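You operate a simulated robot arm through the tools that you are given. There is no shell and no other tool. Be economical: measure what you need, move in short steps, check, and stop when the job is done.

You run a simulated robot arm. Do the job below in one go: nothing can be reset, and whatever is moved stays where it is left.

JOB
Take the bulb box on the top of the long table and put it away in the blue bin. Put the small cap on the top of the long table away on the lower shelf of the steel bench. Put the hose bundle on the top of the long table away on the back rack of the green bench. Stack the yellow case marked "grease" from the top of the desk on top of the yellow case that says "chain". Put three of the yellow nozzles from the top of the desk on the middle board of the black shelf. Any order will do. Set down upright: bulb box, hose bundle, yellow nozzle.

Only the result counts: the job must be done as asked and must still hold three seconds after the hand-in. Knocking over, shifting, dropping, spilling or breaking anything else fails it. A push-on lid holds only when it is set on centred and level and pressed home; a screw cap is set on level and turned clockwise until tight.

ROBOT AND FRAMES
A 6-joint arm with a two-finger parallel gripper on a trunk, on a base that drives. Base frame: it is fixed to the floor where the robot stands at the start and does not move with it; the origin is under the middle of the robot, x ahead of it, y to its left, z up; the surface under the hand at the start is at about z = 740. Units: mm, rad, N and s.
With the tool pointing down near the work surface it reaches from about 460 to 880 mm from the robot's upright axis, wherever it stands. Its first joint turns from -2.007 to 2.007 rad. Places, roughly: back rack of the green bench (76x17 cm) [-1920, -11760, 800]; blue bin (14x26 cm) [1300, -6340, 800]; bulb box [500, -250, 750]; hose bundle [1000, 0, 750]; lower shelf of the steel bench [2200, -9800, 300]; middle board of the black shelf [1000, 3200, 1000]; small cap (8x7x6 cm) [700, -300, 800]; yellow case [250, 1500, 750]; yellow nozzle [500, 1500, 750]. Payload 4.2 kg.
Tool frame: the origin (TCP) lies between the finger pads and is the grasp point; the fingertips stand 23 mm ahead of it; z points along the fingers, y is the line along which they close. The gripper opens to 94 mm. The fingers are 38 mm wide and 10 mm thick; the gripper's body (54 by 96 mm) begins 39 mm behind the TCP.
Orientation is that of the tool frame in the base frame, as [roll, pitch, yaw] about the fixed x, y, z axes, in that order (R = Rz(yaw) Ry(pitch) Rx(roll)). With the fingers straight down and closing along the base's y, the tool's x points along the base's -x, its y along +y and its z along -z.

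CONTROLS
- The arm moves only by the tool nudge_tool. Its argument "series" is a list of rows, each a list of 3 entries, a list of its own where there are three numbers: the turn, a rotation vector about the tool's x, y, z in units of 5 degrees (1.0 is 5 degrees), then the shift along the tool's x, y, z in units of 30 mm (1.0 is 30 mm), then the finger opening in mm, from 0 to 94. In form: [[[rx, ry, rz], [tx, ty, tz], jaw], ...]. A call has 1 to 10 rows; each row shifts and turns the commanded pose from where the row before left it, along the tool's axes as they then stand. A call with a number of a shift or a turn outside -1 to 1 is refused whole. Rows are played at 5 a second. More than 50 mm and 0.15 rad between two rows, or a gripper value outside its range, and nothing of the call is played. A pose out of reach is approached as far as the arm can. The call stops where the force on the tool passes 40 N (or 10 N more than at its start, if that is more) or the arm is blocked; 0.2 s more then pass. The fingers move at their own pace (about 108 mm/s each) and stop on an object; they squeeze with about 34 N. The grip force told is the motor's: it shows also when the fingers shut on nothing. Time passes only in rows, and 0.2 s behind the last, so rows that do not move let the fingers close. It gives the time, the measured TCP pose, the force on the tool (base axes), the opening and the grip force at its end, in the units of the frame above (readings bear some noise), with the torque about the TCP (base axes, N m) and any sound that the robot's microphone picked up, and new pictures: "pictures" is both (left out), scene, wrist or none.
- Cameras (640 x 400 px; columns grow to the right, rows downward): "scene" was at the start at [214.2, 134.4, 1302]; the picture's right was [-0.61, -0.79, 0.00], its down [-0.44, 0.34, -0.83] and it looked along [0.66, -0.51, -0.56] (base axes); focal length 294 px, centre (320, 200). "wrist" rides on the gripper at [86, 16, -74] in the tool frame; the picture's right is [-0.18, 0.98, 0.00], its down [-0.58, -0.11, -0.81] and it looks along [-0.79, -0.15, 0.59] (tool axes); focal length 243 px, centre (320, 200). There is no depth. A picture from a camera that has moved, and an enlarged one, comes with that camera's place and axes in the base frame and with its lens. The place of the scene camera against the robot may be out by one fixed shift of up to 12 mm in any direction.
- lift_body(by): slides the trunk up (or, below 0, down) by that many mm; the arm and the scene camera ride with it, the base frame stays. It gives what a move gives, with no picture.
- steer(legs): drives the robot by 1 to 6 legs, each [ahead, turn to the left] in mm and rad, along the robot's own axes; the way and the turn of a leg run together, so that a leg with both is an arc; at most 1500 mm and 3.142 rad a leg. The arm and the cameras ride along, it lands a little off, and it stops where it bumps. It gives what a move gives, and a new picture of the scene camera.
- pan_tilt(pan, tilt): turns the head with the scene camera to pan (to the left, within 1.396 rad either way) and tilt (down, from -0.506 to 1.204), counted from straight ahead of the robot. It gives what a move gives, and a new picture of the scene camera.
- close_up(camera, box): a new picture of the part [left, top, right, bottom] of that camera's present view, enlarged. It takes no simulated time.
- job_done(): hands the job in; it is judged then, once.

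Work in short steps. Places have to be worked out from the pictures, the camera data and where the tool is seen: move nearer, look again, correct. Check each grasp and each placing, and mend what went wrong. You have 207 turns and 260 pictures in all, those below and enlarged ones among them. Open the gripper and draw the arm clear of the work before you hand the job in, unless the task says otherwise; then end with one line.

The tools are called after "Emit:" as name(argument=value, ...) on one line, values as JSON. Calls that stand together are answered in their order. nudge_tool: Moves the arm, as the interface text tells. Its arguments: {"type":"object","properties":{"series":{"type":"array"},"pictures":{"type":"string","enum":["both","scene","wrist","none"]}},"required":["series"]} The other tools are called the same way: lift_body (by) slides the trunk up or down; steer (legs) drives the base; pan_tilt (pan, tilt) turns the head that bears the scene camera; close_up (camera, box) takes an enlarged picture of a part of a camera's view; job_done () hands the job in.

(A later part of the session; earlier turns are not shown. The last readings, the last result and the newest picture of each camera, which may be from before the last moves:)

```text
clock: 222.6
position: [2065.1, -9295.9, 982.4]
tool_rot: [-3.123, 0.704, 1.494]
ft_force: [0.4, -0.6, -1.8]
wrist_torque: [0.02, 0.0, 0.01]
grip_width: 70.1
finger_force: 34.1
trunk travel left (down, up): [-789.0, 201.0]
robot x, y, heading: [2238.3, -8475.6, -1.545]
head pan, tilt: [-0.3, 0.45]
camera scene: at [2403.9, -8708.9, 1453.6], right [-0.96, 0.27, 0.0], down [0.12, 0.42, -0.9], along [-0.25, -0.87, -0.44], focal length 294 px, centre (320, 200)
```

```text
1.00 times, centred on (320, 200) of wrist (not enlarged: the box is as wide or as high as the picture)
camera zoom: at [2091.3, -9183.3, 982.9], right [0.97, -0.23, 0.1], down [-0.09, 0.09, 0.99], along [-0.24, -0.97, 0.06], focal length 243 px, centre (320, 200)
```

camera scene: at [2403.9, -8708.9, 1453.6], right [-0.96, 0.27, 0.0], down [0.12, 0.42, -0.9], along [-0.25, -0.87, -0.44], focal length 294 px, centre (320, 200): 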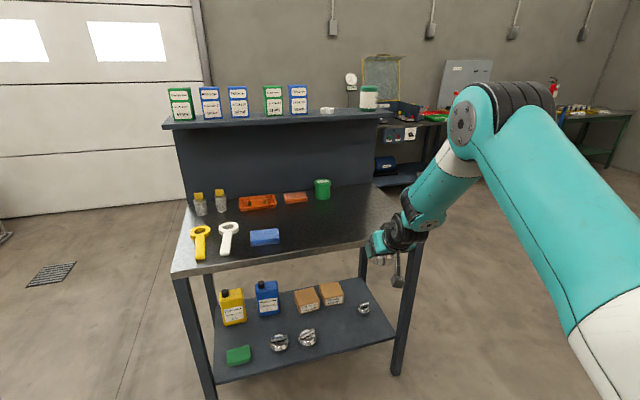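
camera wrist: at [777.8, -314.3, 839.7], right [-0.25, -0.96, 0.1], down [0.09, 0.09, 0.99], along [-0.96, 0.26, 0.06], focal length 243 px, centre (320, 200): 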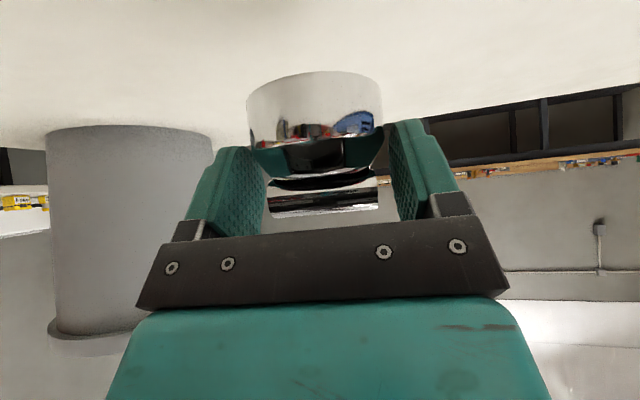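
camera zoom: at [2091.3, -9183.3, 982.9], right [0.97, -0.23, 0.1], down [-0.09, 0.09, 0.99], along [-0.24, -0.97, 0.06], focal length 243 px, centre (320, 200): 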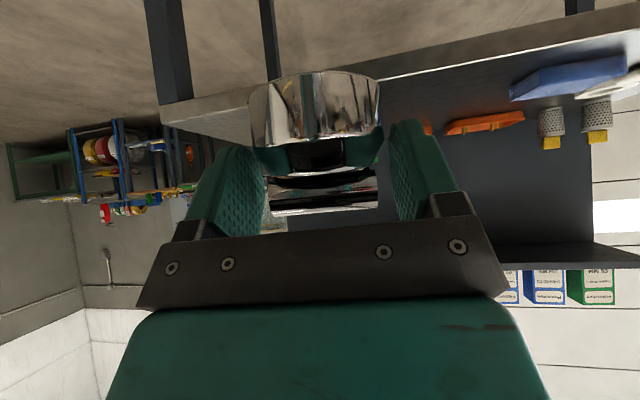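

Lift limit is 400 per call; I lower in two steps.

Emit:
lift_body(by=-400)

Emit:
lift_body(by=-160)

Emit:
pan_tilt(pan=-0.3, tilt=0.3)

Emit:
close_up(camera="wrist", box=[0, 0, 640, 400])

```text
clock: 226.4
position: [2064.7, -9296.1, 581.5]
tool_rot: [-3.123, 0.703, 1.495]
ft_force: [-0.5, -1.3, -2.2]
wrist_torque: [0.0, 0.02, 0.0]
grip_width: 69.9
finger_force: 34.1
trunk travel left (down, up): [-389.0, 601.0]
robot x, y, heading: [2238.1, -8473.9, -1.548]
head pan, tilt: [-0.3, 0.45]
```

```text
clock: 228.3
position: [2065.9, -9296.1, 422.7]
tool_rot: [-3.121, 0.705, 1.494]
ft_force: [0.1, 0.5, -2.2]
wrist_torque: [-0.03, -0.05, -0.03]
grip_width: 69.8
finger_force: 34.3
trunk travel left (down, up): [-229.0, 761.0]
robot x, y, heading: [2238.6, -8473.9, -1.548]
head pan, tilt: [-0.3, 0.45]
```

```text
clock: 229.0
position: [2065.9, -9296.5, 422.5]
tool_rot: [-3.121, 0.703, 1.495]
ft_force: [0.5, 0.5, -1.4]
wrist_torque: [0.0, 0.0, -0.03]
grip_width: 69.7
finger_force: 33.8
trunk travel left (down, up): [-229.0, 761.0]
robot x, y, heading: [2241.6, -8473.2, -1.546]
head pan, tilt: [-0.3, 0.3]
camera scene: at [2403.5, -8710.2, 907.6], right [-0.96, 0.27, 0.0], down [0.08, 0.29, -0.96], along [-0.26, -0.92, -0.3], focal length 294 px, centre (320, 200)
```

scene: 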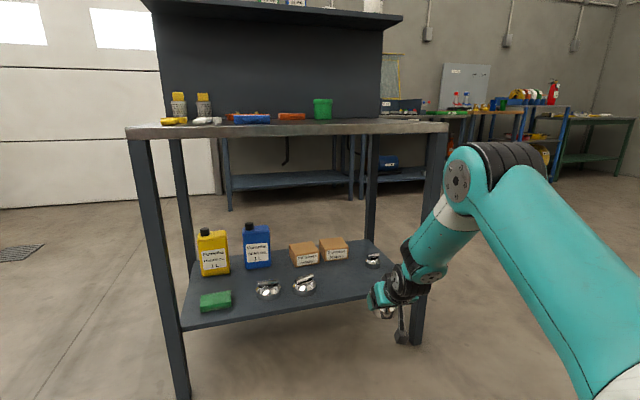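

```text
1.00 times, centred on (320, 200) of wrist (not enlarged: the box is as wide or as high as the picture)
camera zoom: at [2091.3, -9183.4, 422.9], right [0.97, -0.23, 0.1], down [-0.09, 0.09, 0.99], along [-0.24, -0.97, 0.06], focal length 243 px, centre (320, 200)
```

zoom: 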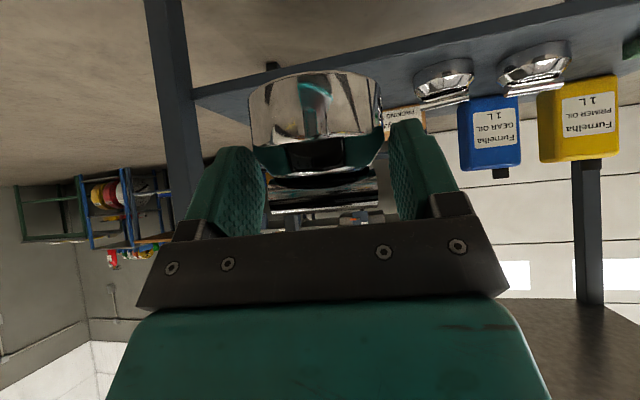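

All consistent: free gap centred at x≈2063. I drive in 280 mm.

Emit:
steer(legs=[[280, -0.01]])

Emit:
close_up(camera="wrist", box=[0, 0, 640, 400])

```text
clock: 230.9
position: [2066.2, -9572.9, 421.8]
tool_rot: [-3.123, 0.702, 1.485]
ft_force: [-0.7, 0.1, -2.5]
wrist_torque: [0.01, 0.03, -0.02]
grip_width: 70.1
finger_force: 34.4
trunk travel left (down, up): [-229.0, 761.0]
robot x, y, heading: [2244.8, -8753.9, -1.553]
head pan, tilt: [-0.3, 0.3]
camera scene: at [2407.7, -8990.6, 907.6], right [-0.96, 0.28, 0.0], down [0.08, 0.28, -0.96], along [-0.27, -0.92, -0.3], focal length 294 px, centre (320, 200)
```

scene: 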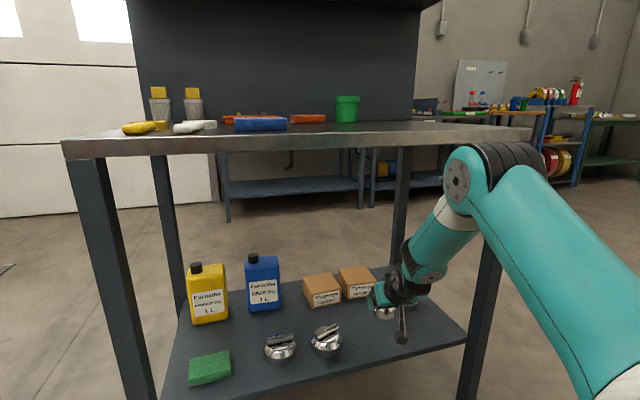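

```text
1.00 times, centred on (320, 200) of wrist (not enlarged: the box is as wide or as high as the picture)
camera zoom: at [2092.6, -9461.8, 422.9], right [0.97, -0.23, 0.1], down [-0.09, 0.09, 0.99], along [-0.24, -0.97, 0.06], focal length 243 px, centre (320, 200)
```

zoom: 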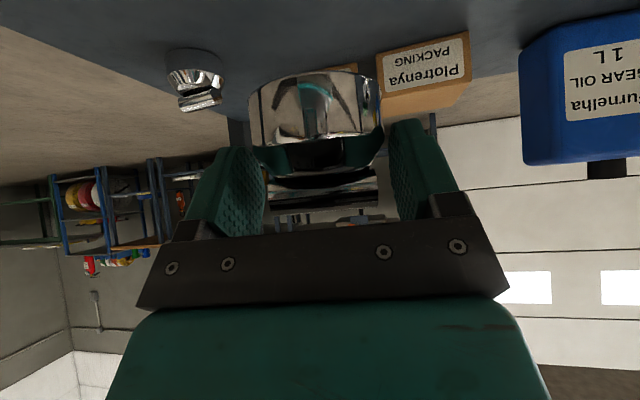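

Lower with the trunk to contact.

Emit:
lift_body(by=-74)

Emit:
lift_body(by=-5)

Emit:
close_up(camera="scene", box=[300, 240, 460, 370])

```text
clock: 232.1
position: [2065.9, -9574.2, 348.1]
tool_rot: [-3.123, 0.703, 1.487]
ft_force: [0.9, 0.0, -2.3]
wrist_torque: [0.0, 0.03, 0.0]
grip_width: 69.8
finger_force: 33.8
trunk travel left (down, up): [-155.0, 835.0]
robot x, y, heading: [2244.4, -8750.7, -1.553]
head pan, tilt: [-0.3, 0.3]
```

```text
clock: 232.6
position: [2066.4, -9574.6, 343.3]
tool_rot: [-3.123, 0.702, 1.486]
ft_force: [-0.3, 0.0, -2.0]
wrist_torque: [0.05, -0.01, 0.02]
grip_width: 69.8
finger_force: 34.3
trunk travel left (down, up): [-150.0, 840.0]
robot x, y, heading: [2241.9, -8753.4, -1.555]
head pan, tilt: [-0.3, 0.3]
```

```text
3.08 times, centred on (380, 305) of scene
camera zoom: at [2407.7, -8990.6, 828.6], right [-0.96, 0.28, 0.0], down [0.08, 0.28, -0.96], along [-0.27, -0.92, -0.3], focal length 903 px, centre (135, -123)
```

zoom: 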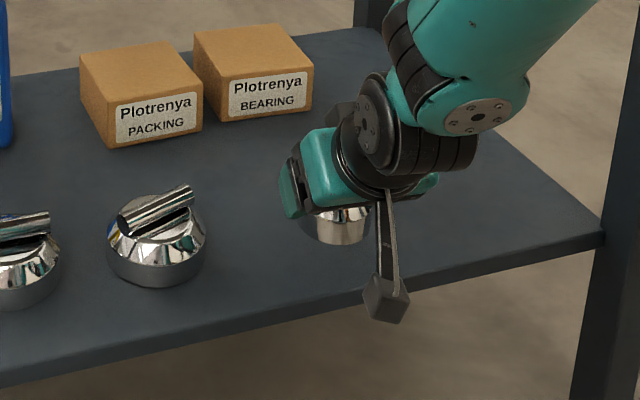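

Emit:
lift_body(by=-3)

Emit:
lift_body(by=-3)

Emit:
lift_body(by=-3)

```text
clock: 233.1
position: [2066.1, -9573.5, 340.3]
tool_rot: [-3.122, 0.703, 1.485]
ft_force: [0.4, 0.7, -1.3]
wrist_torque: [0.0, 0.02, 0.0]
grip_width: 69.8
finger_force: 34.3
trunk travel left (down, up): [-147.0, 843.0]
robot x, y, heading: [2243.2, -8753.6, -1.549]
head pan, tilt: [-0.3, 0.3]
```

```text
clock: 233.6
position: [2065.8, -9573.5, 337.7]
tool_rot: [-3.123, 0.704, 1.487]
ft_force: [0.2, 0.6, -1.8]
wrist_torque: [0.03, 0.0, 0.0]
grip_width: 70.2
finger_force: 33.4
trunk travel left (down, up): [-144.0, 846.0]
robot x, y, heading: [2249.1, -8748.7, -1.557]
head pan, tilt: [-0.3, 0.3]
```

```text
clock: 234.2
position: [2065.7, -9574.4, 334.8]
tool_rot: [-3.123, 0.702, 1.487]
ft_force: [-0.9, 0.5, -1.8]
wrist_torque: [0.02, 0.01, 0.0]
grip_width: 69.9
finger_force: 33.9
trunk travel left (down, up): [-141.0, 849.0]
robot x, y, heading: [2245.8, -8752.8, -1.551]
head pan, tilt: [-0.3, 0.3]
```

Emit:
lift_body(by=-4)

Emit:
lift_body(by=-4)

Emit:
lift_body(by=-4)

Emit:
lift_body(by=-3)

Emit:
close_up(camera="scene", box=[300, 220, 460, 350])

```text
clock: 234.7
position: [2066.4, -9572.6, 330.6]
tool_rot: [-3.123, 0.704, 1.488]
ft_force: [-0.3, -0.1, -2.3]
wrist_torque: [0.02, 0.0, 0.0]
grip_width: 69.7
finger_force: 34.4
trunk travel left (down, up): [-137.0, 853.0]
robot x, y, heading: [2245.2, -8753.9, -1.552]
head pan, tilt: [-0.3, 0.3]
```

```text
clock: 235.2
position: [2065.3, -9574.9, 325.0]
tool_rot: [-3.123, 0.703, 1.487]
ft_force: [0.5, -0.3, -1.6]
wrist_torque: [0.04, 0.01, 0.02]
grip_width: 69.6
finger_force: 33.7
trunk travel left (down, up): [-133.0, 857.0]
robot x, y, heading: [2246.9, -8753.5, -1.557]
head pan, tilt: [-0.3, 0.3]
```

```text
clock: 235.7
position: [2065.5, -9574.3, 322.1]
tool_rot: [-3.122, 0.703, 1.487]
ft_force: [0.2, -0.1, -2.1]
wrist_torque: [0.02, 0.02, 0.01]
grip_width: 69.8
finger_force: 33.6
trunk travel left (down, up): [-129.0, 861.0]
robot x, y, heading: [2241.3, -8756.2, -1.554]
head pan, tilt: [-0.3, 0.3]
```

```text
clock: 236.3
position: [2065.1, -9572.7, 318.6]
tool_rot: [-3.123, 0.704, 1.487]
ft_force: [-0.7, 0.3, -2.5]
wrist_torque: [-0.01, -0.02, -0.02]
grip_width: 69.7
finger_force: 33.6
trunk travel left (down, up): [-126.0, 864.0]
robot x, y, heading: [2243.9, -8753.7, -1.55]
head pan, tilt: [-0.3, 0.3]
```

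```text
3.08 times, centred on (380, 285) of scene
camera zoom: at [2407.7, -8990.6, 804.6], right [-0.96, 0.28, 0.0], down [0.08, 0.28, -0.96], along [-0.27, -0.92, -0.3], focal length 903 px, centre (135, -62)
```

zoom: 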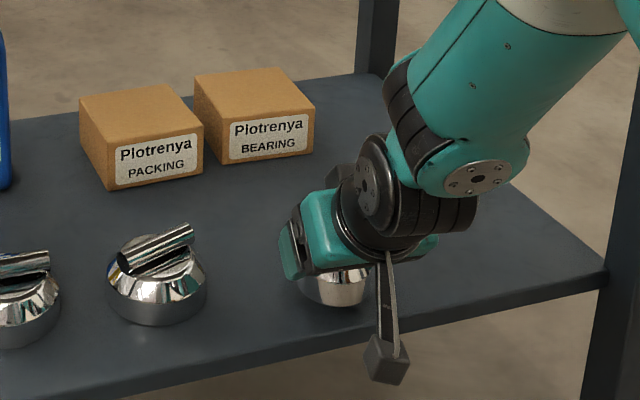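

Emit:
lift_body(by=-4)

Emit:
lift_body(by=-4)

Emit:
lift_body(by=-4)

Emit:
lift_body(by=-4)

Emit:
close_up(camera="wrist", box=[0, 0, 640, 400])

```text
clock: 236.8
position: [2065.7, -9574.0, 315.2]
tool_rot: [-3.124, 0.703, 1.486]
ft_force: [-0.3, 0.2, -1.8]
wrist_torque: [0.0, 0.01, 0.0]
grip_width: 69.7
finger_force: 34.2
trunk travel left (down, up): [-122.0, 868.0]
robot x, y, heading: [2244.4, -8753.9, -1.552]
head pan, tilt: [-0.3, 0.3]
```

```text
clock: 237.3
position: [2065.9, -9574.1, 312.3]
tool_rot: [-3.122, 0.704, 1.486]
ft_force: [-0.4, 0.3, -1.4]
wrist_torque: [-0.01, 0.02, 0.02]
grip_width: 69.8
finger_force: 34.0
trunk travel left (down, up): [-118.0, 872.0]
robot x, y, heading: [2242.7, -8752.3, -1.554]
head pan, tilt: [-0.3, 0.3]
```

```text
clock: 237.8
position: [2066.5, -9573.8, 307.1]
tool_rot: [-3.122, 0.704, 1.487]
ft_force: [0.2, 0.3, -2.2]
wrist_torque: [0.03, 0.01, 0.01]
grip_width: 69.8
finger_force: 33.8
trunk travel left (down, up): [-114.0, 876.0]
robot x, y, heading: [2245.8, -8755.1, -1.556]
head pan, tilt: [-0.3, 0.3]
```

```text
clock: 238.4
position: [2066.2, -9574.8, 303.7]
tool_rot: [-3.122, 0.704, 1.487]
ft_force: [-0.9, 0.4, -2.2]
wrist_torque: [0.04, 0.02, 0.01]
grip_width: 69.6
finger_force: 33.7
trunk travel left (down, up): [-110.0, 880.0]
robot x, y, heading: [2244.8, -8751.2, -1.552]
head pan, tilt: [-0.3, 0.3]
```

```text
1.00 times, centred on (320, 200) of wrist (not enlarged: the box is as wide or as high as the picture)
camera zoom: at [2092.6, -9461.8, 303.9], right [0.97, -0.23, 0.1], down [-0.09, 0.09, 0.99], along [-0.24, -0.97, 0.06], focal length 243 px, centre (320, 200)
```

zoom: 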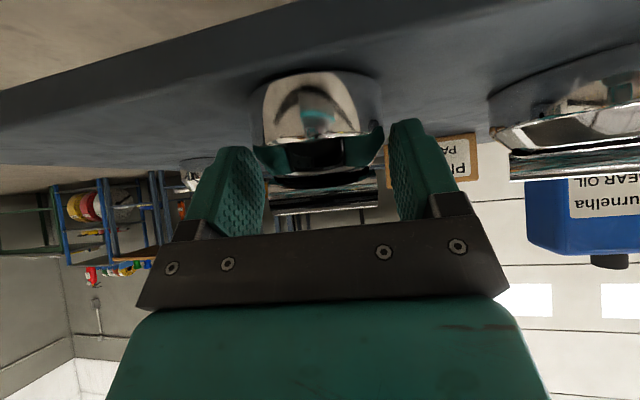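

Shelf surface seems to be at about z 260; contact is near. Continue.

Emit:
lift_body(by=-3)

Emit:
lift_body(by=-3)

Emit:
lift_body(by=-3)

Emit:
lift_body(by=-3)

Emit:
lift_body(by=-3)

```text
clock: 238.9
position: [2065.5, -9574.1, 301.6]
tool_rot: [-3.122, 0.706, 1.488]
ft_force: [0.1, 0.3, 3.1]
wrist_torque: [0.05, 0.14, -0.01]
grip_width: 70.1
finger_force: 34.0
trunk travel left (down, up): [-107.0, 883.0]
robot x, y, heading: [2243.7, -8750.4, -1.561]
head pan, tilt: [-0.3, 0.3]
```

```text
clock: 239.4
position: [2065.7, -9574.9, 300.5]
tool_rot: [-3.122, 0.709, 1.487]
ft_force: [1.9, 5.4, 22.9]
wrist_torque: [0.15, 0.05, 0.07]
grip_width: 69.9
finger_force: 33.4
trunk travel left (down, up): [-104.0, 886.0]
robot x, y, heading: [2248.3, -8750.4, -1.557]
head pan, tilt: [-0.3, 0.3]
```

```text
clock: 239.9
position: [2067.0, -9575.4, 298.3]
tool_rot: [-3.123, 0.711, 1.487]
ft_force: [0.9, -4.5, 25.4]
wrist_torque: [-0.36, 0.05, 0.12]
grip_width: 70.0
finger_force: 33.9
trunk travel left (down, up): [-101.0, 889.0]
robot x, y, heading: [2245.1, -8752.9, -1.553]
head pan, tilt: [-0.3, 0.3]
```

```text
clock: 240.5
position: [2066.1, -9575.0, 292.7]
tool_rot: [-3.121, 0.708, 1.487]
ft_force: [1.0, -7.1, 24.4]
wrist_torque: [-0.29, 0.02, 0.05]
grip_width: 69.8
finger_force: 34.2
trunk travel left (down, up): [-98.0, 892.0]
robot x, y, heading: [2244.0, -8753.1, -1.557]
head pan, tilt: [-0.3, 0.3]
```

```text
clock: 241.0
position: [2065.6, -9574.2, 290.7]
tool_rot: [-3.123, 0.707, 1.487]
ft_force: [1.0, -1.0, 27.9]
wrist_torque: [-0.06, -0.27, -0.04]
grip_width: 69.7
finger_force: 33.7
trunk travel left (down, up): [-95.0, 895.0]
robot x, y, heading: [2242.6, -8755.9, -1.552]
head pan, tilt: [-0.3, 0.3]
```

Contact made. I open and withdraw the hand along its own axis.

Emit:
nudge_tool(series=[[[0, 0, 0], [0, 0, 0], 92], [[0, 0, 0], [0, 0, 0], 92], [[0, 0, 0], [0, 0, -0.7], 92], [[0, 0, 0], [0, 0, -1], 92], [[0, 0, 0], [0, 0, -1], 92], [[0, 0, 0], [0, 0, -1], 92]], pictures="both")

```text
clock: 241.6
position: [2061.0, -9573.4, 290.7]
tool_rot: [-3.116, 0.708, 1.483]
ft_force: [-3.0, 6.3, 12.5]
wrist_torque: [0.13, -0.48, 0.43]
grip_width: 90.5
finger_force: 0.0
trunk travel left (down, up): [-95.0, 895.0]
robot x, y, heading: [2244.0, -8755.2, -1.554]
head pan, tilt: [-0.3, 0.3]
stopped in row 2: the force on the tool passed its limit at 41 N (the readings are from after the stop); the commanded pose is now the measured one
camera scene: at [2406.9, -8990.6, 773.3], right [-0.96, 0.28, 0.0], down [0.08, 0.28, -0.96], along [-0.27, -0.92, -0.3], focal length 294 px, centre (320, 200)
camera wrist: at [2088.7, -9462.0, 290.7], right [0.97, -0.24, 0.1], down [-0.08, 0.09, 0.99], along [-0.25, -0.97, 0.07], focal length 243 px, centre (320, 200)
```

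scene: 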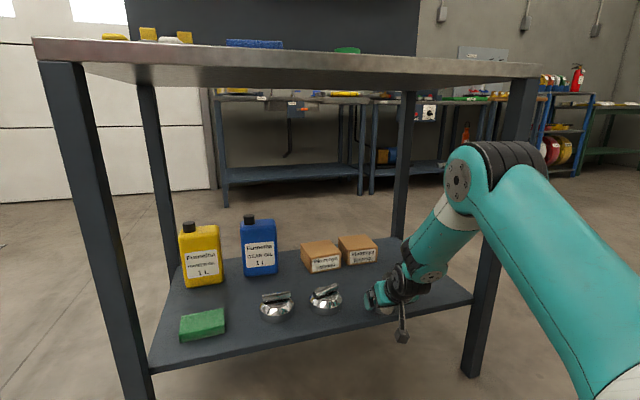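
wrist: 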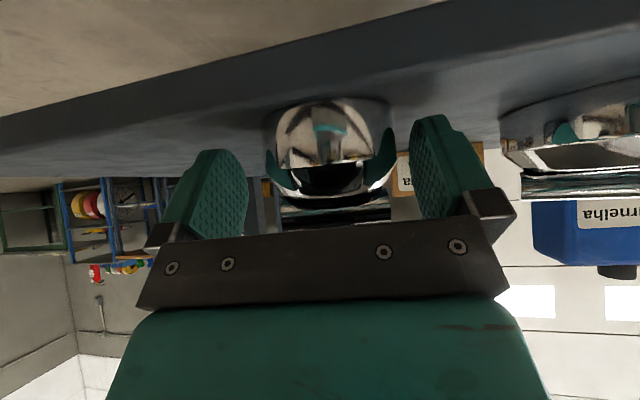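

Cap stands free. Up with the trunk, then reverse out.

Emit:
lift_body(by=110)

Emit:
steer(legs=[[-400, 0]])

Emit:
close_up(camera="scene", box=[160, 200, 440, 375])

```text
clock: 243.0
position: [2062.8, -9571.9, 398.9]
tool_rot: [-3.115, 0.705, 1.483]
ft_force: [0.1, -0.5, 0.7]
wrist_torque: [0.03, -0.02, -0.01]
grip_width: 91.8
finger_force: 0.0
trunk travel left (down, up): [-205.0, 785.0]
robot x, y, heading: [2238.7, -8751.5, -1.558]
head pan, tilt: [-0.3, 0.3]
```

```text
clock: 245.5
position: [2053.6, -9170.2, 400.0]
tool_rot: [-3.116, 0.705, 1.481]
ft_force: [-0.4, 0.5, -1.0]
wrist_torque: [-0.02, 0.03, 0.04]
grip_width: 91.8
finger_force: 0.0
trunk travel left (down, up): [-205.0, 785.0]
robot x, y, heading: [2240.2, -8348.5, -1.556]
head pan, tilt: [-0.3, 0.3]
camera scene: at [2401.0, -8588.2, 883.6], right [-0.96, 0.28, 0.0], down [0.08, 0.28, -0.96], along [-0.27, -0.92, -0.3], focal length 294 px, centre (320, 200)
```

scene: 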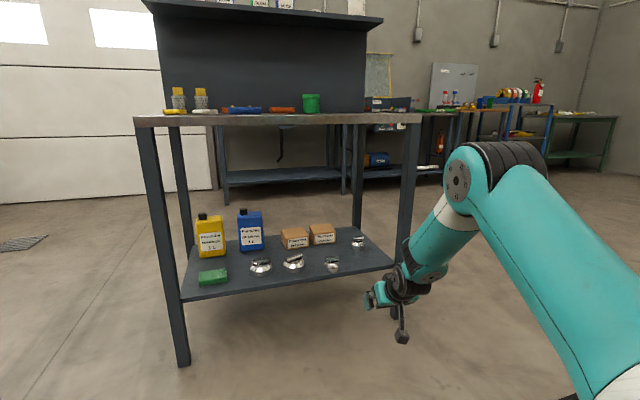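

```text
2.29 times, centred on (300, 288) of scene
camera zoom: at [2401.0, -8588.2, 883.6], right [-0.96, 0.28, 0.0], down [0.08, 0.28, -0.96], along [-0.27, -0.92, -0.3], focal length 671 px, centre (366, 0)
```

zoom: 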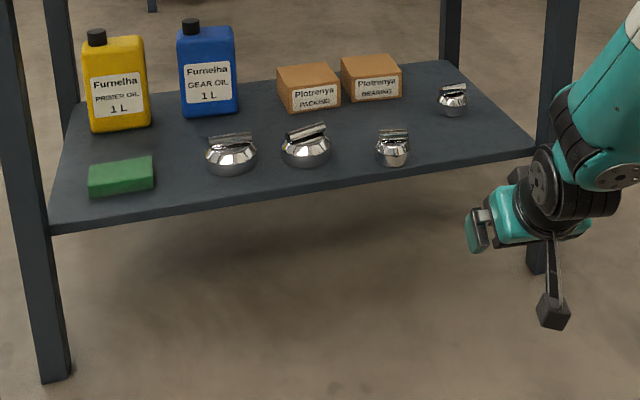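

Cap is on the lower shelf. I raise the trunk again and turn around to fetch the hose bundle.

Emit:
lift_body(by=400)

Emit:
lift_body(by=150)

Emit:
pan_tilt(pan=0, tilt=0.45)

Emit:
steer(legs=[[0, 3.127]])

```text
clock: 249.3
position: [2055.3, -9169.7, 800.9]
tool_rot: [-3.115, 0.704, 1.48]
ft_force: [0.4, 0.2, 0.6]
wrist_torque: [-0.02, 0.02, -0.01]
grip_width: 92.1
finger_force: 0.1
trunk travel left (down, up): [-605.0, 385.0]
robot x, y, heading: [2239.2, -8349.0, -1.554]
head pan, tilt: [-0.3, 0.3]
```

```text
clock: 251.1
position: [2054.2, -9170.1, 949.0]
tool_rot: [-3.118, 0.707, 1.482]
ft_force: [0.2, -0.2, 0.4]
wrist_torque: [0.03, 0.0, 0.01]
grip_width: 91.8
finger_force: 0.0
trunk travel left (down, up): [-755.0, 235.0]
robot x, y, heading: [2239.8, -8351.4, -1.559]
head pan, tilt: [-0.3, 0.3]
```

```text
clock: 251.9
position: [2053.2, -9170.1, 949.6]
tool_rot: [-3.116, 0.706, 1.481]
ft_force: [-0.3, -0.3, 0.1]
wrist_torque: [0.0, -0.01, -0.03]
grip_width: 92.1
finger_force: 0.1
trunk travel left (down, up): [-755.0, 235.0]
robot x, y, heading: [2239.9, -8347.1, -1.558]
head pan, tilt: [0.0, 0.45]
camera scene: at [2428.5, -8590.6, 1419.7], right [-1.0, -0.01, 0.0], down [-0.01, 0.43, -0.9], along [0.01, -0.9, -0.43], focal length 294 px, centre (320, 200)
```

scene: 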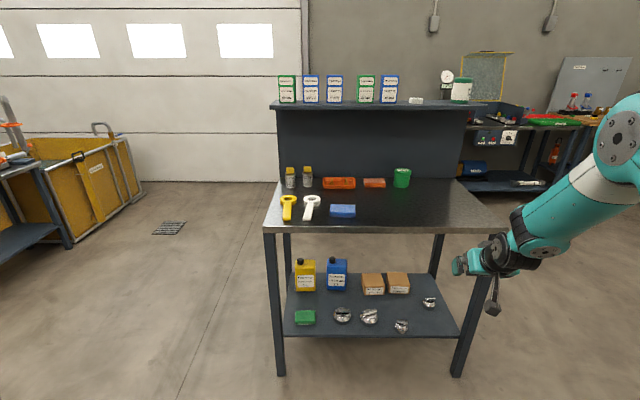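

```text
clock: 259.6
position: [2416.8, -7528.8, 950.4]
tool_rot: [-3.115, 0.705, -1.651]
ft_force: [0.2, -0.5, -0.7]
wrist_torque: [0.02, -0.03, 0.0]
grip_width: 92.1
finger_force: 0.1
trunk travel left (down, up): [-755.0, 235.0]
robot x, y, heading: [2242.0, -8349.5, 1.583]
head pan, tilt: [0.0, 0.45]
camera scene: at [2031.3, -8108.8, 1419.7], right [1.0, 0.02, 0.0], down [0.01, -0.44, -0.9], along [-0.02, 0.9, -0.44], focal length 294 px, centre (320, 200)
```

scene: 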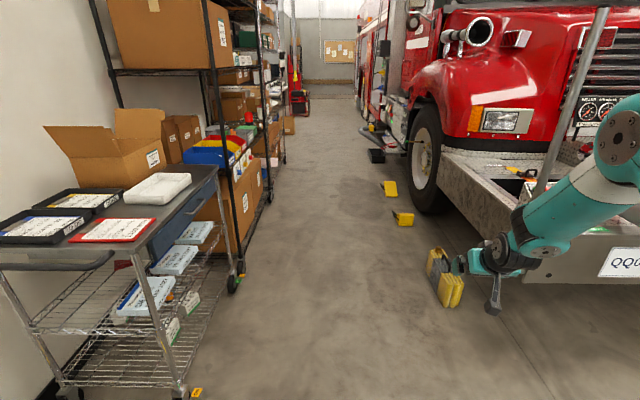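

Corridor clear. I drive north at x≈2150.

Emit:
steer(legs=[[1500, 0], [1500, 0], [1500, 0], [1500, 0], [1500, 0], [320, 0]])

```text
clock: 296.8
position: [1997.3, 266.8, 950.8]
tool_rot: [-3.115, 0.704, -1.618]
ft_force: [-0.5, 0.4, 0.7]
wrist_torque: [0.0, -0.03, -0.04]
grip_width: 92.2
finger_force: 0.1
trunk travel left (down, up): [-755.0, 235.0]
robot x, y, heading: [1840.9, -559.2, 1.625]
head pan, tilt: [0.0, 0.45]
camera scene: at [1630.7, -324.9, 1419.7], right [1.0, 0.05, 0.0], down [0.02, -0.43, -0.9], along [-0.05, 0.9, -0.44], focal length 294 px, centre (320, 200)
```

scene: 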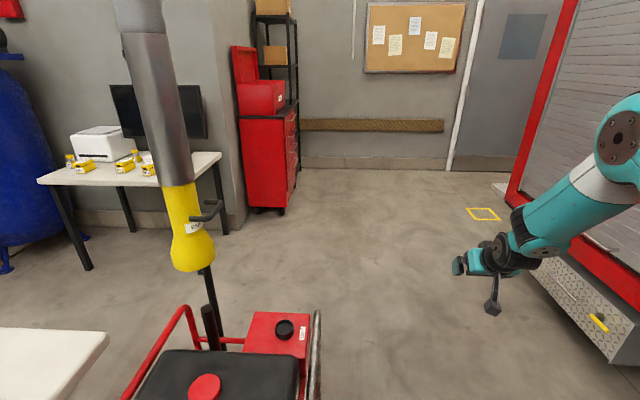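

I turn to face the table and move up to it.

Emit:
steer(legs=[[0, 1.515], [410, 0]])

Emit:
pan_tilt(pan=-0.75, tilt=0.8)

```text
clock: 303.1
position: [618.5, -364.5, 949.8]
tool_rot: [-3.116, 0.706, -0.103]
ft_force: [0.3, 0.1, 0.1]
wrist_torque: [-0.05, 0.03, -0.01]
grip_width: 91.8
finger_force: 0.0
trunk travel left (down, up): [-755.0, 235.0]
robot x, y, heading: [1436.5, -561.0, 3.145]
head pan, tilt: [0.0, 0.45]
camera scene: at [1183.2, -753.3, 1419.7], right [0.0, 1.0, 0.0], down [0.44, 0.0, -0.9], along [-0.9, 0.0, -0.44], focal length 294 px, centre (320, 200)
```

scene: 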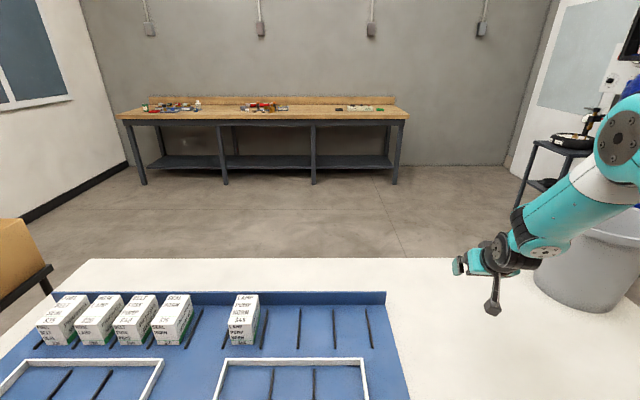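

```text
clock: 304.2
position: [617.6, -365.6, 949.4]
tool_rot: [-3.117, 0.705, -0.103]
ft_force: [0.0, -0.6, -0.2]
wrist_torque: [0.0, 0.02, 0.02]
grip_width: 92.2
finger_force: 0.0
trunk travel left (down, up): [-755.0, 235.0]
robot x, y, heading: [1435.7, -562.1, 3.139]
head pan, tilt: [-0.75, 0.799]
camera scene: at [1216.1, -698.3, 1389.3], right [0.68, 0.73, 0.0], down [0.52, -0.49, -0.7], along [-0.51, 0.48, -0.72], focal length 294 px, centre (320, 200)
```

scene: 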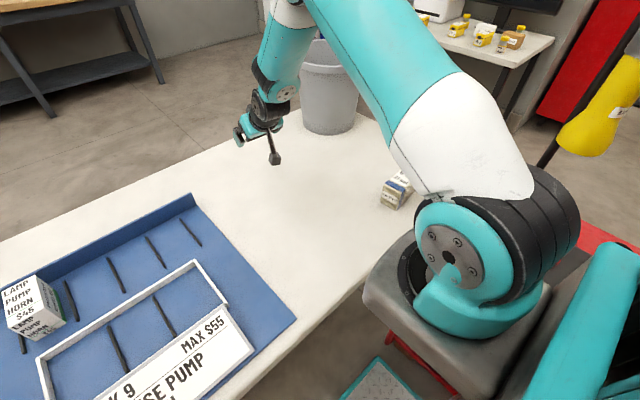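

Emit:
close_up(camera="scene", box=[350, 150, 440, 230])

```text
5.00 times, centred on (395, 190) of scene
camera zoom: at [1216.1, -698.3, 1389.3], right [0.68, 0.73, 0.0], down [0.52, -0.49, -0.7], along [-0.51, 0.48, -0.72], focal length 1468 px, centre (-55, 250)
```

zoom: 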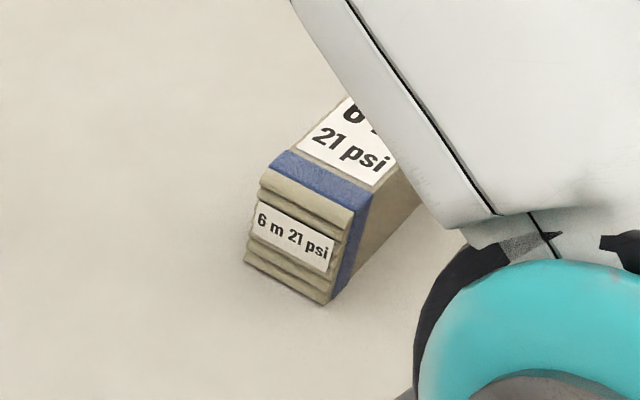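

The hose bundle's long axis runs about along y (centre ≈(903,-71), 55 wide, 69 high). I'll grasp across its width with the hand tilted, leaning along its length; first move nearer and start turning the hand.

Emit:
nudge_tool(series=[[[0, 0, 0], [0.88, -0.41, -0.75], 92], [[0, 0, 0], [0.88, -0.41, -0.75], 92], [[0, 0, 0], [0.88, -0.41, -0.75], 92], [[0, 0, 0], [0.88, -0.41, -0.75], 92], [[0, 0, 0], [0.88, -0.41, -0.75], 92], [[0, 0, 0], [0.88, -0.41, -0.75], 92], [[0, 0, 0], [0.88, -0.41, -0.75], 92], [[0.796, 0, 0.936], [0, 0, 0], 92], [[0.796, 0, 0.936], [0, 0, 0], 92], [[0.796, 0, 0.936], [0, 0, 0], 92]], pictures="none")

Emit:
nudge_tool(series=[[[0.796, 0, 0.936], [0, 0, 0], 92], [[0.796, 0, 0.936], [0, 0, 0], 92], [[0.796, 0, 0.936], [0, 0, 0], 92], [[0.796, 0, 0.936], [0, 0, 0], 92], [[0.796, 0, 0.936], [0, 0, 0], 92], [[0.796, 0, 0.936], [0, 0, 0], 92], [[0.796, 0, 0.936], [0, 0, 0], 92], [[0.796, 0, 0.936], [0, 0, 0], 92], [[0.796, 0, 0.936], [0, 0, 0], 92]], pictures="both")

```text
clock: 306.4
position: [869.6, -307.6, 951.1]
tool_rot: [-3.116, 0.711, -0.427]
ft_force: [-0.2, 0.7, 0.1]
wrist_torque: [-0.03, 0.02, 0.0]
grip_width: 92.2
finger_force: 0.0
trunk travel left (down, up): [-755.0, 235.0]
robot x, y, heading: [1437.2, -559.8, 3.138]
head pan, tilt: [-0.75, 0.799]
```

```text
clock: 308.4
position: [869.8, -307.3, 952.1]
tool_rot: [-3.135, 0.725, -1.403]
ft_force: [0.5, 0.5, -0.7]
wrist_torque: [-0.03, -0.04, -0.03]
grip_width: 92.0
finger_force: 0.1
trunk travel left (down, up): [-755.0, 235.0]
robot x, y, heading: [1433.0, -561.4, 3.144]
head pan, tilt: [-0.75, 0.799]
camera scene: at [1216.3, -698.3, 1389.3], right [0.68, 0.73, 0.0], down [0.52, -0.49, -0.7], along [-0.51, 0.48, -0.72], focal length 294 px, centre (320, 200)
camera wrist: at [872.4, -423.3, 950.0], right [-0.99, -0.02, 0.12], down [0.12, -0.08, 0.99], along [-0.01, 1.0, 0.08], focal length 243 px, centre (320, 200)
```

scene: 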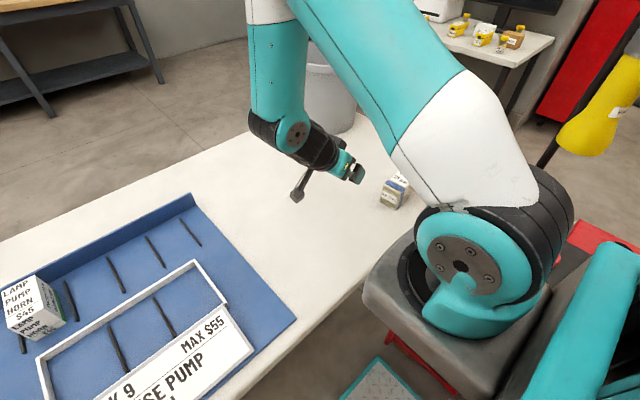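
wrist: 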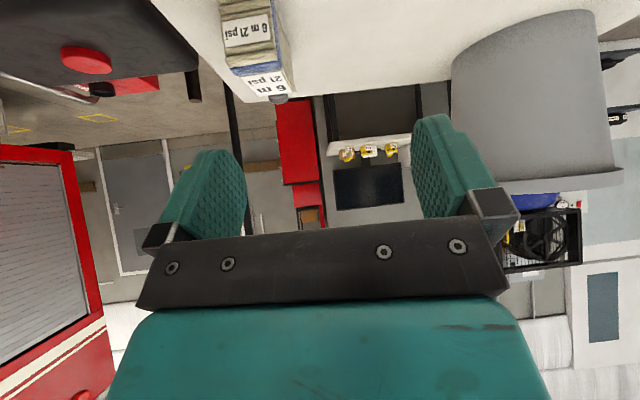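

Emit:
close_up(camera="wrist", box=[190, 0, 350, 110])

```text
3.64 times, centred on (270, 55) of wrist
camera zoom: at [872.4, -423.3, 950.0], right [-0.99, -0.02, 0.12], down [0.12, -0.08, 0.99], along [-0.01, 1.0, 0.08], focal length 882 px, centre (502, 727)
```

zoom: 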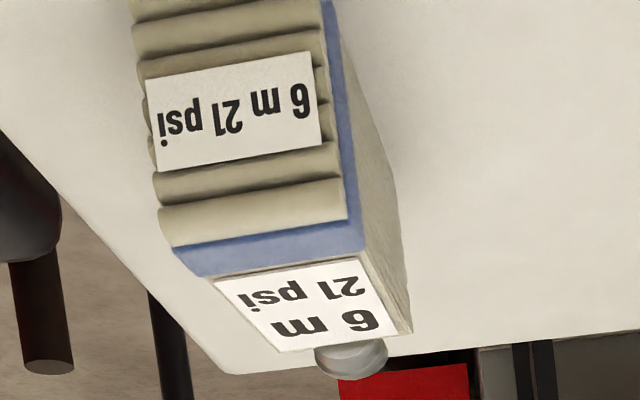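

Wrist view gives the bundle centre at about (921,-84), top z≈809. I line up and approach along the tool axis.

Emit:
nudge_tool(series=[[[0.51, 0, 0.58], [0, 0, 0], 92], [[0, 0, 0], [-0.86, -0.81, 0], 92], [[0, 0, 0], [-0.86, -0.81, 0], 92], [[0, 0, 0], [0, -0.81, 1], 92], [[0, 0, 0], [0, 0, 1], 92], [[0, 0, 0], [0, 0, 1], 92], [[0, 0, 0], [0, 0, 1], 92], [[0, 0, 0], [0, 0, 1], 92]], pictures="wrist")

```text
clock: 310.2
position: [929.9, -163.3, 874.0]
tool_rot: [-3.137, 0.725, -1.469]
ft_force: [0.3, -0.1, -0.3]
wrist_torque: [0.02, -0.02, -0.05]
grip_width: 92.0
finger_force: 0.0
trunk travel left (down, up): [-755.0, 235.0]
robot x, y, heading: [1432.9, -559.0, 3.14]
head pan, tilt: [-0.75, 0.799]
camera wrist: at [924.6, -278.1, 871.7], right [-0.99, 0.04, 0.12], down [0.11, -0.09, 0.99], along [0.05, 1.0, 0.08], focal length 243 px, centre (320, 200)
```

wrist: 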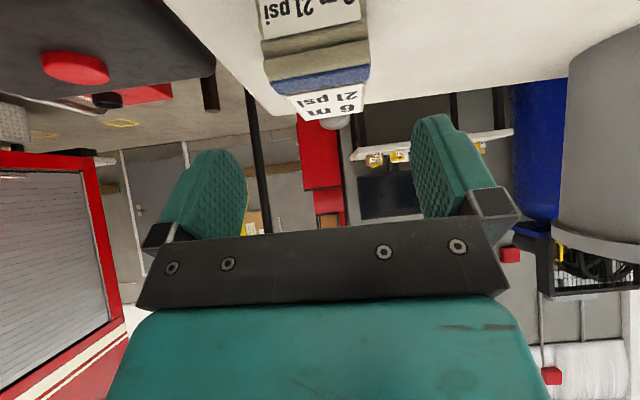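

On line. Final approach and close.

Emit:
nudge_tool(series=[[[0, 0, 0], [0, 0, 1], 92], [[0, 0, 0], [0, 0, 1], 92], [[0, 0, 0], [0, 0, 1], 92], [[0, 0, 0], [0, 0, 0.95], 92], [[0, 0, 0], [0, 0, 0], 30], [[0, 0, 0], [0, 0, 0], 30], [[0, 0, 0], [0, 0, 0], 30]], pictures="wrist")

```text
clock: 311.1
position: [922.6, -96.9, 802.7]
tool_rot: [-3.137, 0.733, -1.467]
ft_force: [4.3, -3.4, 16.2]
wrist_torque: [-0.73, 0.28, 0.19]
grip_width: 91.9
finger_force: 0.1
trunk travel left (down, up): [-755.0, 235.0]
robot x, y, heading: [1439.1, -556.4, 3.144]
head pan, tilt: [-0.75, 0.799]
stopped in row 4: the force on the tool passed its limit at 59 N (the readings are from after the stop); the commanded pose is now the measured one
camera wrist: at [918.3, -212.4, 800.8], right [-0.99, 0.04, 0.12], down [0.11, -0.1, 0.99], along [0.05, 0.99, 0.09], focal length 243 px, centre (320, 200)
```

wrist: 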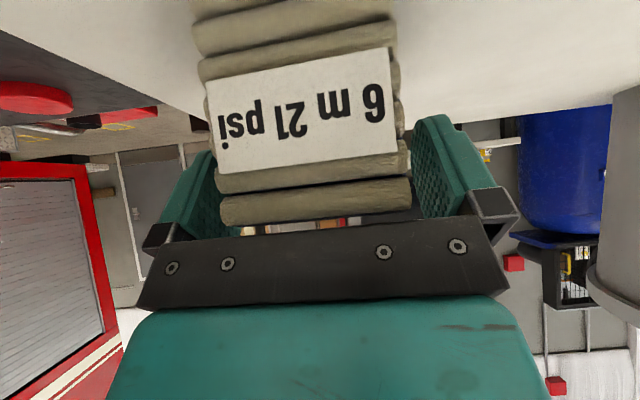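

The palm's lower corner touched the bundle's near edge. I back off and grip nearer the end and lower.

Emit:
nudge_tool(series=[[[0, 0, 0], [0, 0, -0.4], 92], [[0, 0, 0], [0.72, 0, 0], 92], [[0, 0, 0], [0, 0, 0.5], 92], [[0, 0, 0], [0, 0, 0], 30], [[0, 0, 0], [0, 0, 0], 30], [[0, 0, 0], [0, 0, 0], 30]], pictures="wrist")

```text
clock: 312.4
position: [922.4, -111.8, 789.5]
tool_rot: [3.141, 0.734, -1.466]
ft_force: [2.8, -9.4, 22.1]
wrist_torque: [-1.46, -0.38, -0.12]
grip_width: 58.1
finger_force: 34.2
trunk travel left (down, up): [-755.0, 235.0]
robot x, y, heading: [1436.1, -558.1, -3.143]
head pan, tilt: [-0.75, 0.799]
stopped in row 6: the force on the tool passed its limit at 43 N (the readings are from after the stop); the commanded pose is now the measured one
camera wrist: at [917.0, -226.7, 786.7], right [-0.99, 0.03, 0.12], down [0.12, -0.1, 0.99], along [0.05, 0.99, 0.09], focal length 243 px, centre (320, 200)
```

wrist: 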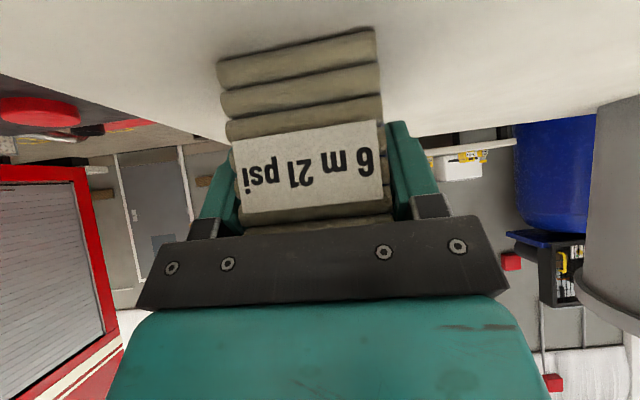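

Gripped at 58 mm. Lift with the trunk and check.

Emit:
lift_body(by=120)

Emit:
close_up(camera="wrist", box=[0, 0, 640, 400])

```text
clock: 313.9
position: [920.9, -111.0, 908.8]
tool_rot: [3.141, 0.734, -1.471]
ft_force: [0.3, 0.5, -6.0]
wrist_torque: [-0.19, -0.02, -0.02]
grip_width: 58.0
finger_force: 34.2
trunk travel left (down, up): [-875.0, 115.0]
robot x, y, heading: [1436.9, -562.9, -3.142]
head pan, tilt: [-0.75, 0.799]
```

```text
1.00 times, centred on (320, 200) of wrist (not enlarged: the box is as wide or as high as the picture)
camera zoom: at [916.7, -226.0, 905.4], right [-0.99, 0.03, 0.12], down [0.12, -0.1, 0.99], along [0.05, 0.99, 0.09], focal length 243 px, centre (320, 200)
```

zoom: 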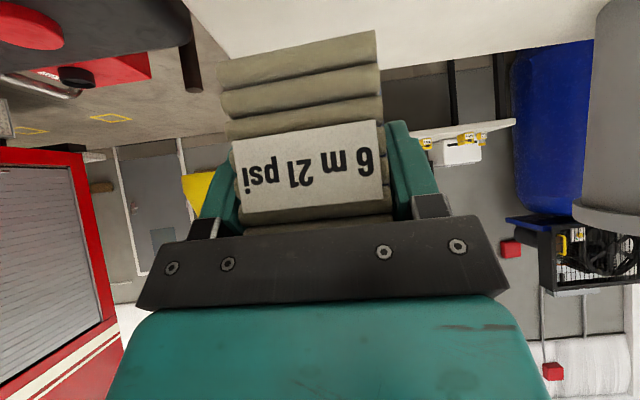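

Held and level. I swing the hand back to point straight ahead for driving and placing.

Emit:
nudge_tool(series=[[[-0.877, 0, -0.971], [0, 0, 0], 30], [[-0.877, 0, -0.971], [0, 0, 0], 30], [[-0.877, 0, -0.971], [0, 0, 0], 30], [[-0.877, 0, -0.971], [0, 0, 0], 30], [[-0.877, 0, -0.971], [0, 0, 0], 30], [[-0.877, 0, -0.971], [0, 0, 0], 30], [[-0.877, 0, -0.971], [0, 0, 0], 30], [[-0.877, 0, -0.971], [0, 0, 0], 30], [[-0.877, 0, -0.971], [0, 0, 0], 30], [[-0.877, 0, -0.971], [0, 0, 0], 30]], pictures="none")

Emit:
nudge_tool(series=[[[-0.877, 0, -0.971], [0, 0, 0], 30], [[-0.877, 0, -0.971], [0, 0, 0], 30], [[0, 0, 0], [-0.3, 1, 0.26], 30], [[0, 0, 0], [-0.3, 1, 0.26], 30], [[0, 0, 0], [-0.3, 1, 0.26], 30], [[0, 0, 0], [-0.3, 1, 0.26], 30], [[0, 0, 0], [-0.3, 1, 0.26], 30], [[0, 0, 0], [-0.3, 1, 0.26], 30], [[0, 0, 0], [-0.3, 1, 0.26], 30], [[0, 0, 0], [-0.3, 1, 0.26], 30]], pictures="wrist")

```text
clock: 316.1
position: [921.2, -111.6, 908.5]
tool_rot: [3.14, 0.736, -0.327]
ft_force: [-0.4, -1.0, -4.6]
wrist_torque: [-0.05, -0.21, -0.01]
grip_width: 58.0
finger_force: 34.2
trunk travel left (down, up): [-875.0, 115.0]
robot x, y, heading: [1437.3, -559.1, -3.143]
head pan, tilt: [-0.75, 0.799]
```

```text
clock: 318.2
position: [803.0, -338.6, 911.7]
tool_rot: [3.141, 0.737, -0.102]
ft_force: [0.2, 1.1, -5.3]
wrist_torque: [-0.03, -0.16, 0.0]
grip_width: 58.1
finger_force: 33.6
trunk travel left (down, up): [-875.0, 115.0]
robot x, y, heading: [1430.9, -560.0, -3.142]
head pan, tilt: [-0.75, 0.799]
camera wrist: at [914.6, -366.8, 908.5], right [-0.23, -0.96, 0.13], down [0.12, 0.1, 0.99], along [-0.96, 0.25, 0.09], focal length 243 px, centre (320, 200)
```

wrist: 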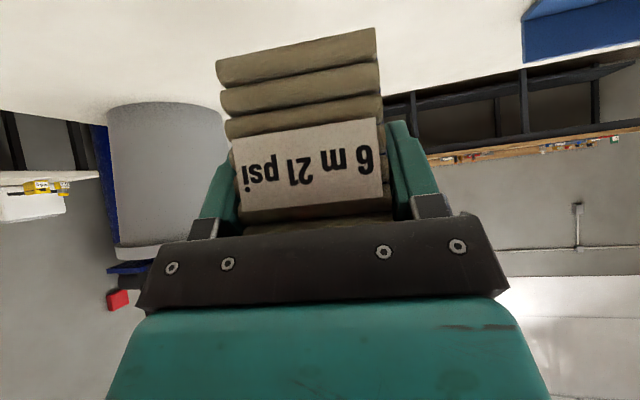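

Emit:
pan_tilt(pan=0, tilt=0.4)

Emit:
steer(legs=[[-730, 0], [0, 1.571]])

```text
clock: 319.4
position: [802.6, -339.3, 910.5]
tool_rot: [3.139, 0.736, -0.1]
ft_force: [0.9, 0.6, -5.2]
wrist_torque: [0.01, -0.19, 0.0]
grip_width: 57.7
finger_force: 34.3
trunk travel left (down, up): [-875.0, 115.0]
robot x, y, heading: [1434.6, -561.5, -3.142]
head pan, tilt: [0.0, 0.4]
camera scene: at [1182.5, -753.5, 1544.3], right [0.0, 1.0, 0.0], down [0.39, 0.0, -0.92], along [-0.92, 0.0, -0.39], focal length 294 px, centre (320, 200)
```

scene: 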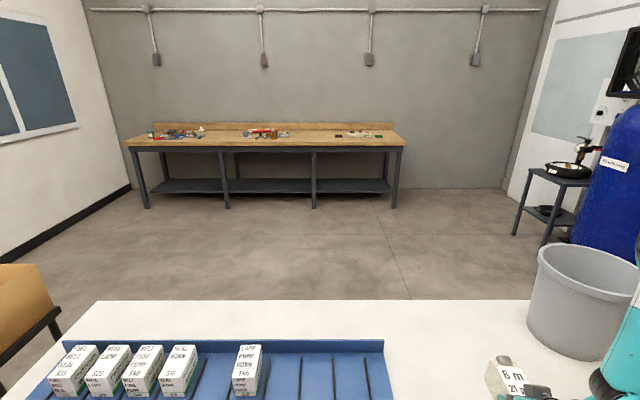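

```text
clock: 327.1
position: [1933.5, -1194.5, 911.4]
tool_rot: [3.139, 0.736, 1.456]
ft_force: [0.7, -0.7, -4.4]
wrist_torque: [0.17, 0.01, 0.01]
grip_width: 57.9
finger_force: 34.0
trunk travel left (down, up): [-875.0, 115.0]
robot x, y, heading: [2165.7, -563.8, -1.586]
head pan, tilt: [0.0, 0.4]
camera scene: at [2347.1, -811.8, 1544.4], right [-1.0, 0.02, 0.0], down [0.01, 0.39, -0.92], along [-0.01, -0.92, -0.39], focal length 294 px, centre (320, 200)
```

scene: 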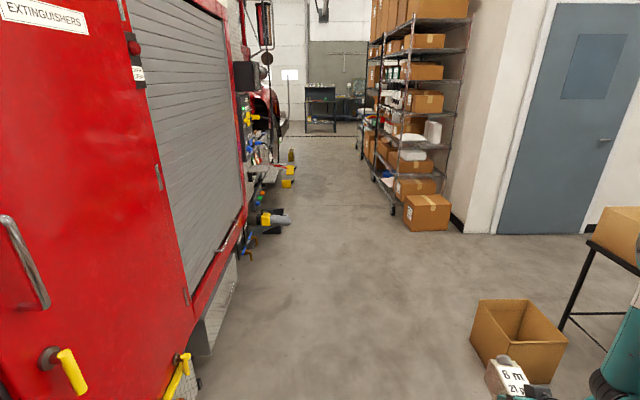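

Emit:
steer(legs=[[0, 0.012], [1500, 0], [1500, 0], [1500, 0], [1500, 0], [1450, 0]])

```text
clock: 362.7
position: [1619.9, -8602.1, 911.0]
tool_rot: [3.14, 0.737, 1.401]
ft_force: [0.0, 0.6, -4.4]
wrist_torque: [0.16, 0.0, -0.02]
grip_width: 57.9
finger_force: 33.8
trunk travel left (down, up): [-875.0, 115.0]
robot x, y, heading: [1883.2, -7987.7, -1.639]
head pan, tilt: [0.0, 0.4]
camera scene: at [2053.0, -8243.5, 1544.4], right [-1.0, 0.07, 0.0], down [0.03, 0.39, -0.92], along [-0.07, -0.92, -0.39], focal length 294 px, centre (320, 200)
```

scene: 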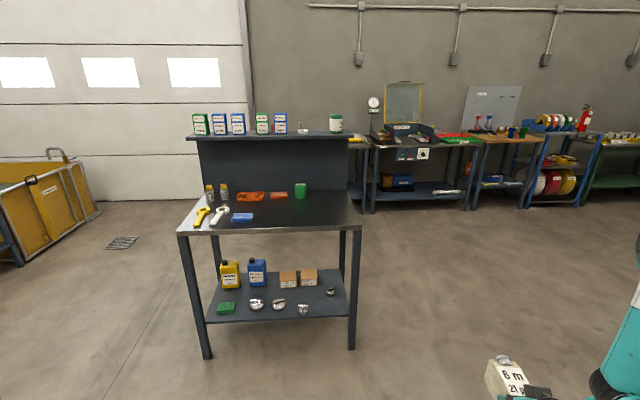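

Through the corridor. I pan right to see the green bench.

Emit:
pan_tilt(pan=-0.7, tilt=0.3)

Emit:
close_up(camera="scene", box=[160, 60, 480, 260])

```text
clock: 363.8
position: [1619.7, -8601.8, 911.6]
tool_rot: [3.14, 0.736, 1.4]
ft_force: [-1.3, 0.7, -4.5]
wrist_torque: [0.17, -0.03, -0.04]
grip_width: 58.0
finger_force: 33.8
trunk travel left (down, up): [-875.0, 115.0]
robot x, y, heading: [1886.1, -7988.8, -1.646]
head pan, tilt: [-0.7, 0.3]
camera scene: at [1994.5, -8218.1, 1553.6], right [-0.72, 0.7, 0.0], down [0.21, 0.21, -0.96], along [-0.66, -0.69, -0.3], focal length 294 px, centre (320, 200)
```

scene: 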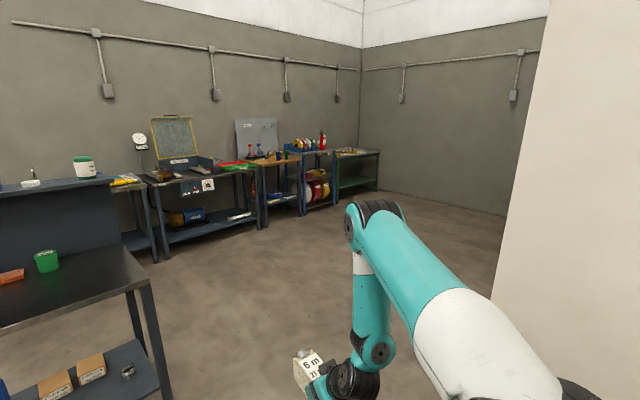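

```text
2.00 times, centred on (320, 160) of scene
camera zoom: at [1994.5, -8218.1, 1553.6], right [-0.72, 0.7, 0.0], down [0.21, 0.21, -0.96], along [-0.66, -0.69, -0.3], focal length 587 px, centre (320, 280)
```

zoom: 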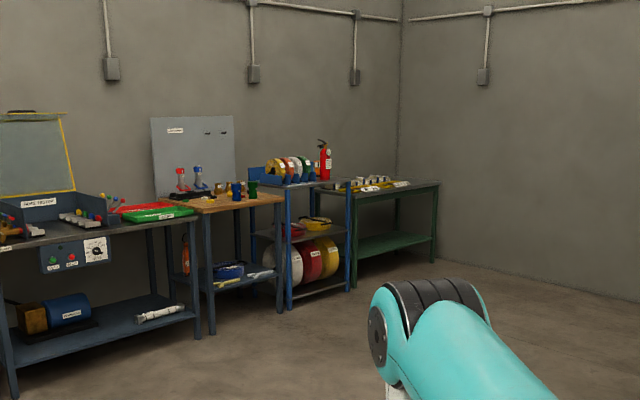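

The green bench is in the far corner. I drive there in two diagonals around the wall corner, staying clear of the steel bench.

Emit:
steer(legs=[[0, -0.535], [1500, 0], [220, 0], [0, -0.637], [1500, 0], [1470, 0]])

```text
clock: 389.7
position: [-2563.9, -10415.4, 910.5]
tool_rot: [3.139, 0.735, 0.231]
ft_force: [-0.6, -0.1, -5.7]
wrist_torque: [0.04, -0.17, 0.01]
grip_width: 57.9
finger_force: 33.7
trunk travel left (down, up): [-875.0, 115.0]
robot x, y, heading: [-1892.6, -10416.3, -2.812]
head pan, tilt: [-0.7, 0.3]
camera scene: at [-2069.8, -10618.1, 1553.6], right [0.36, 0.93, 0.0], down [0.28, -0.11, -0.96], along [-0.89, 0.34, -0.3], focal length 294 px, centre (320, 200)
```

scene: 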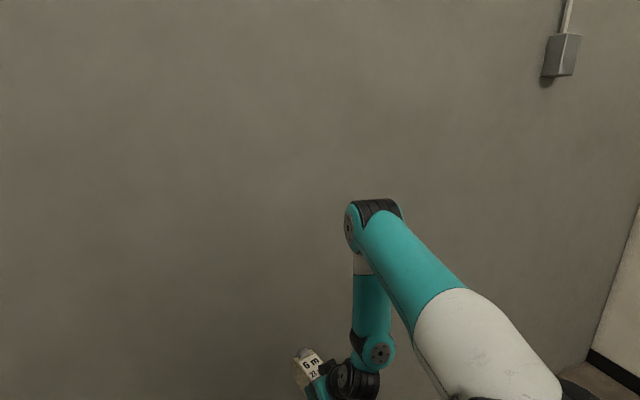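

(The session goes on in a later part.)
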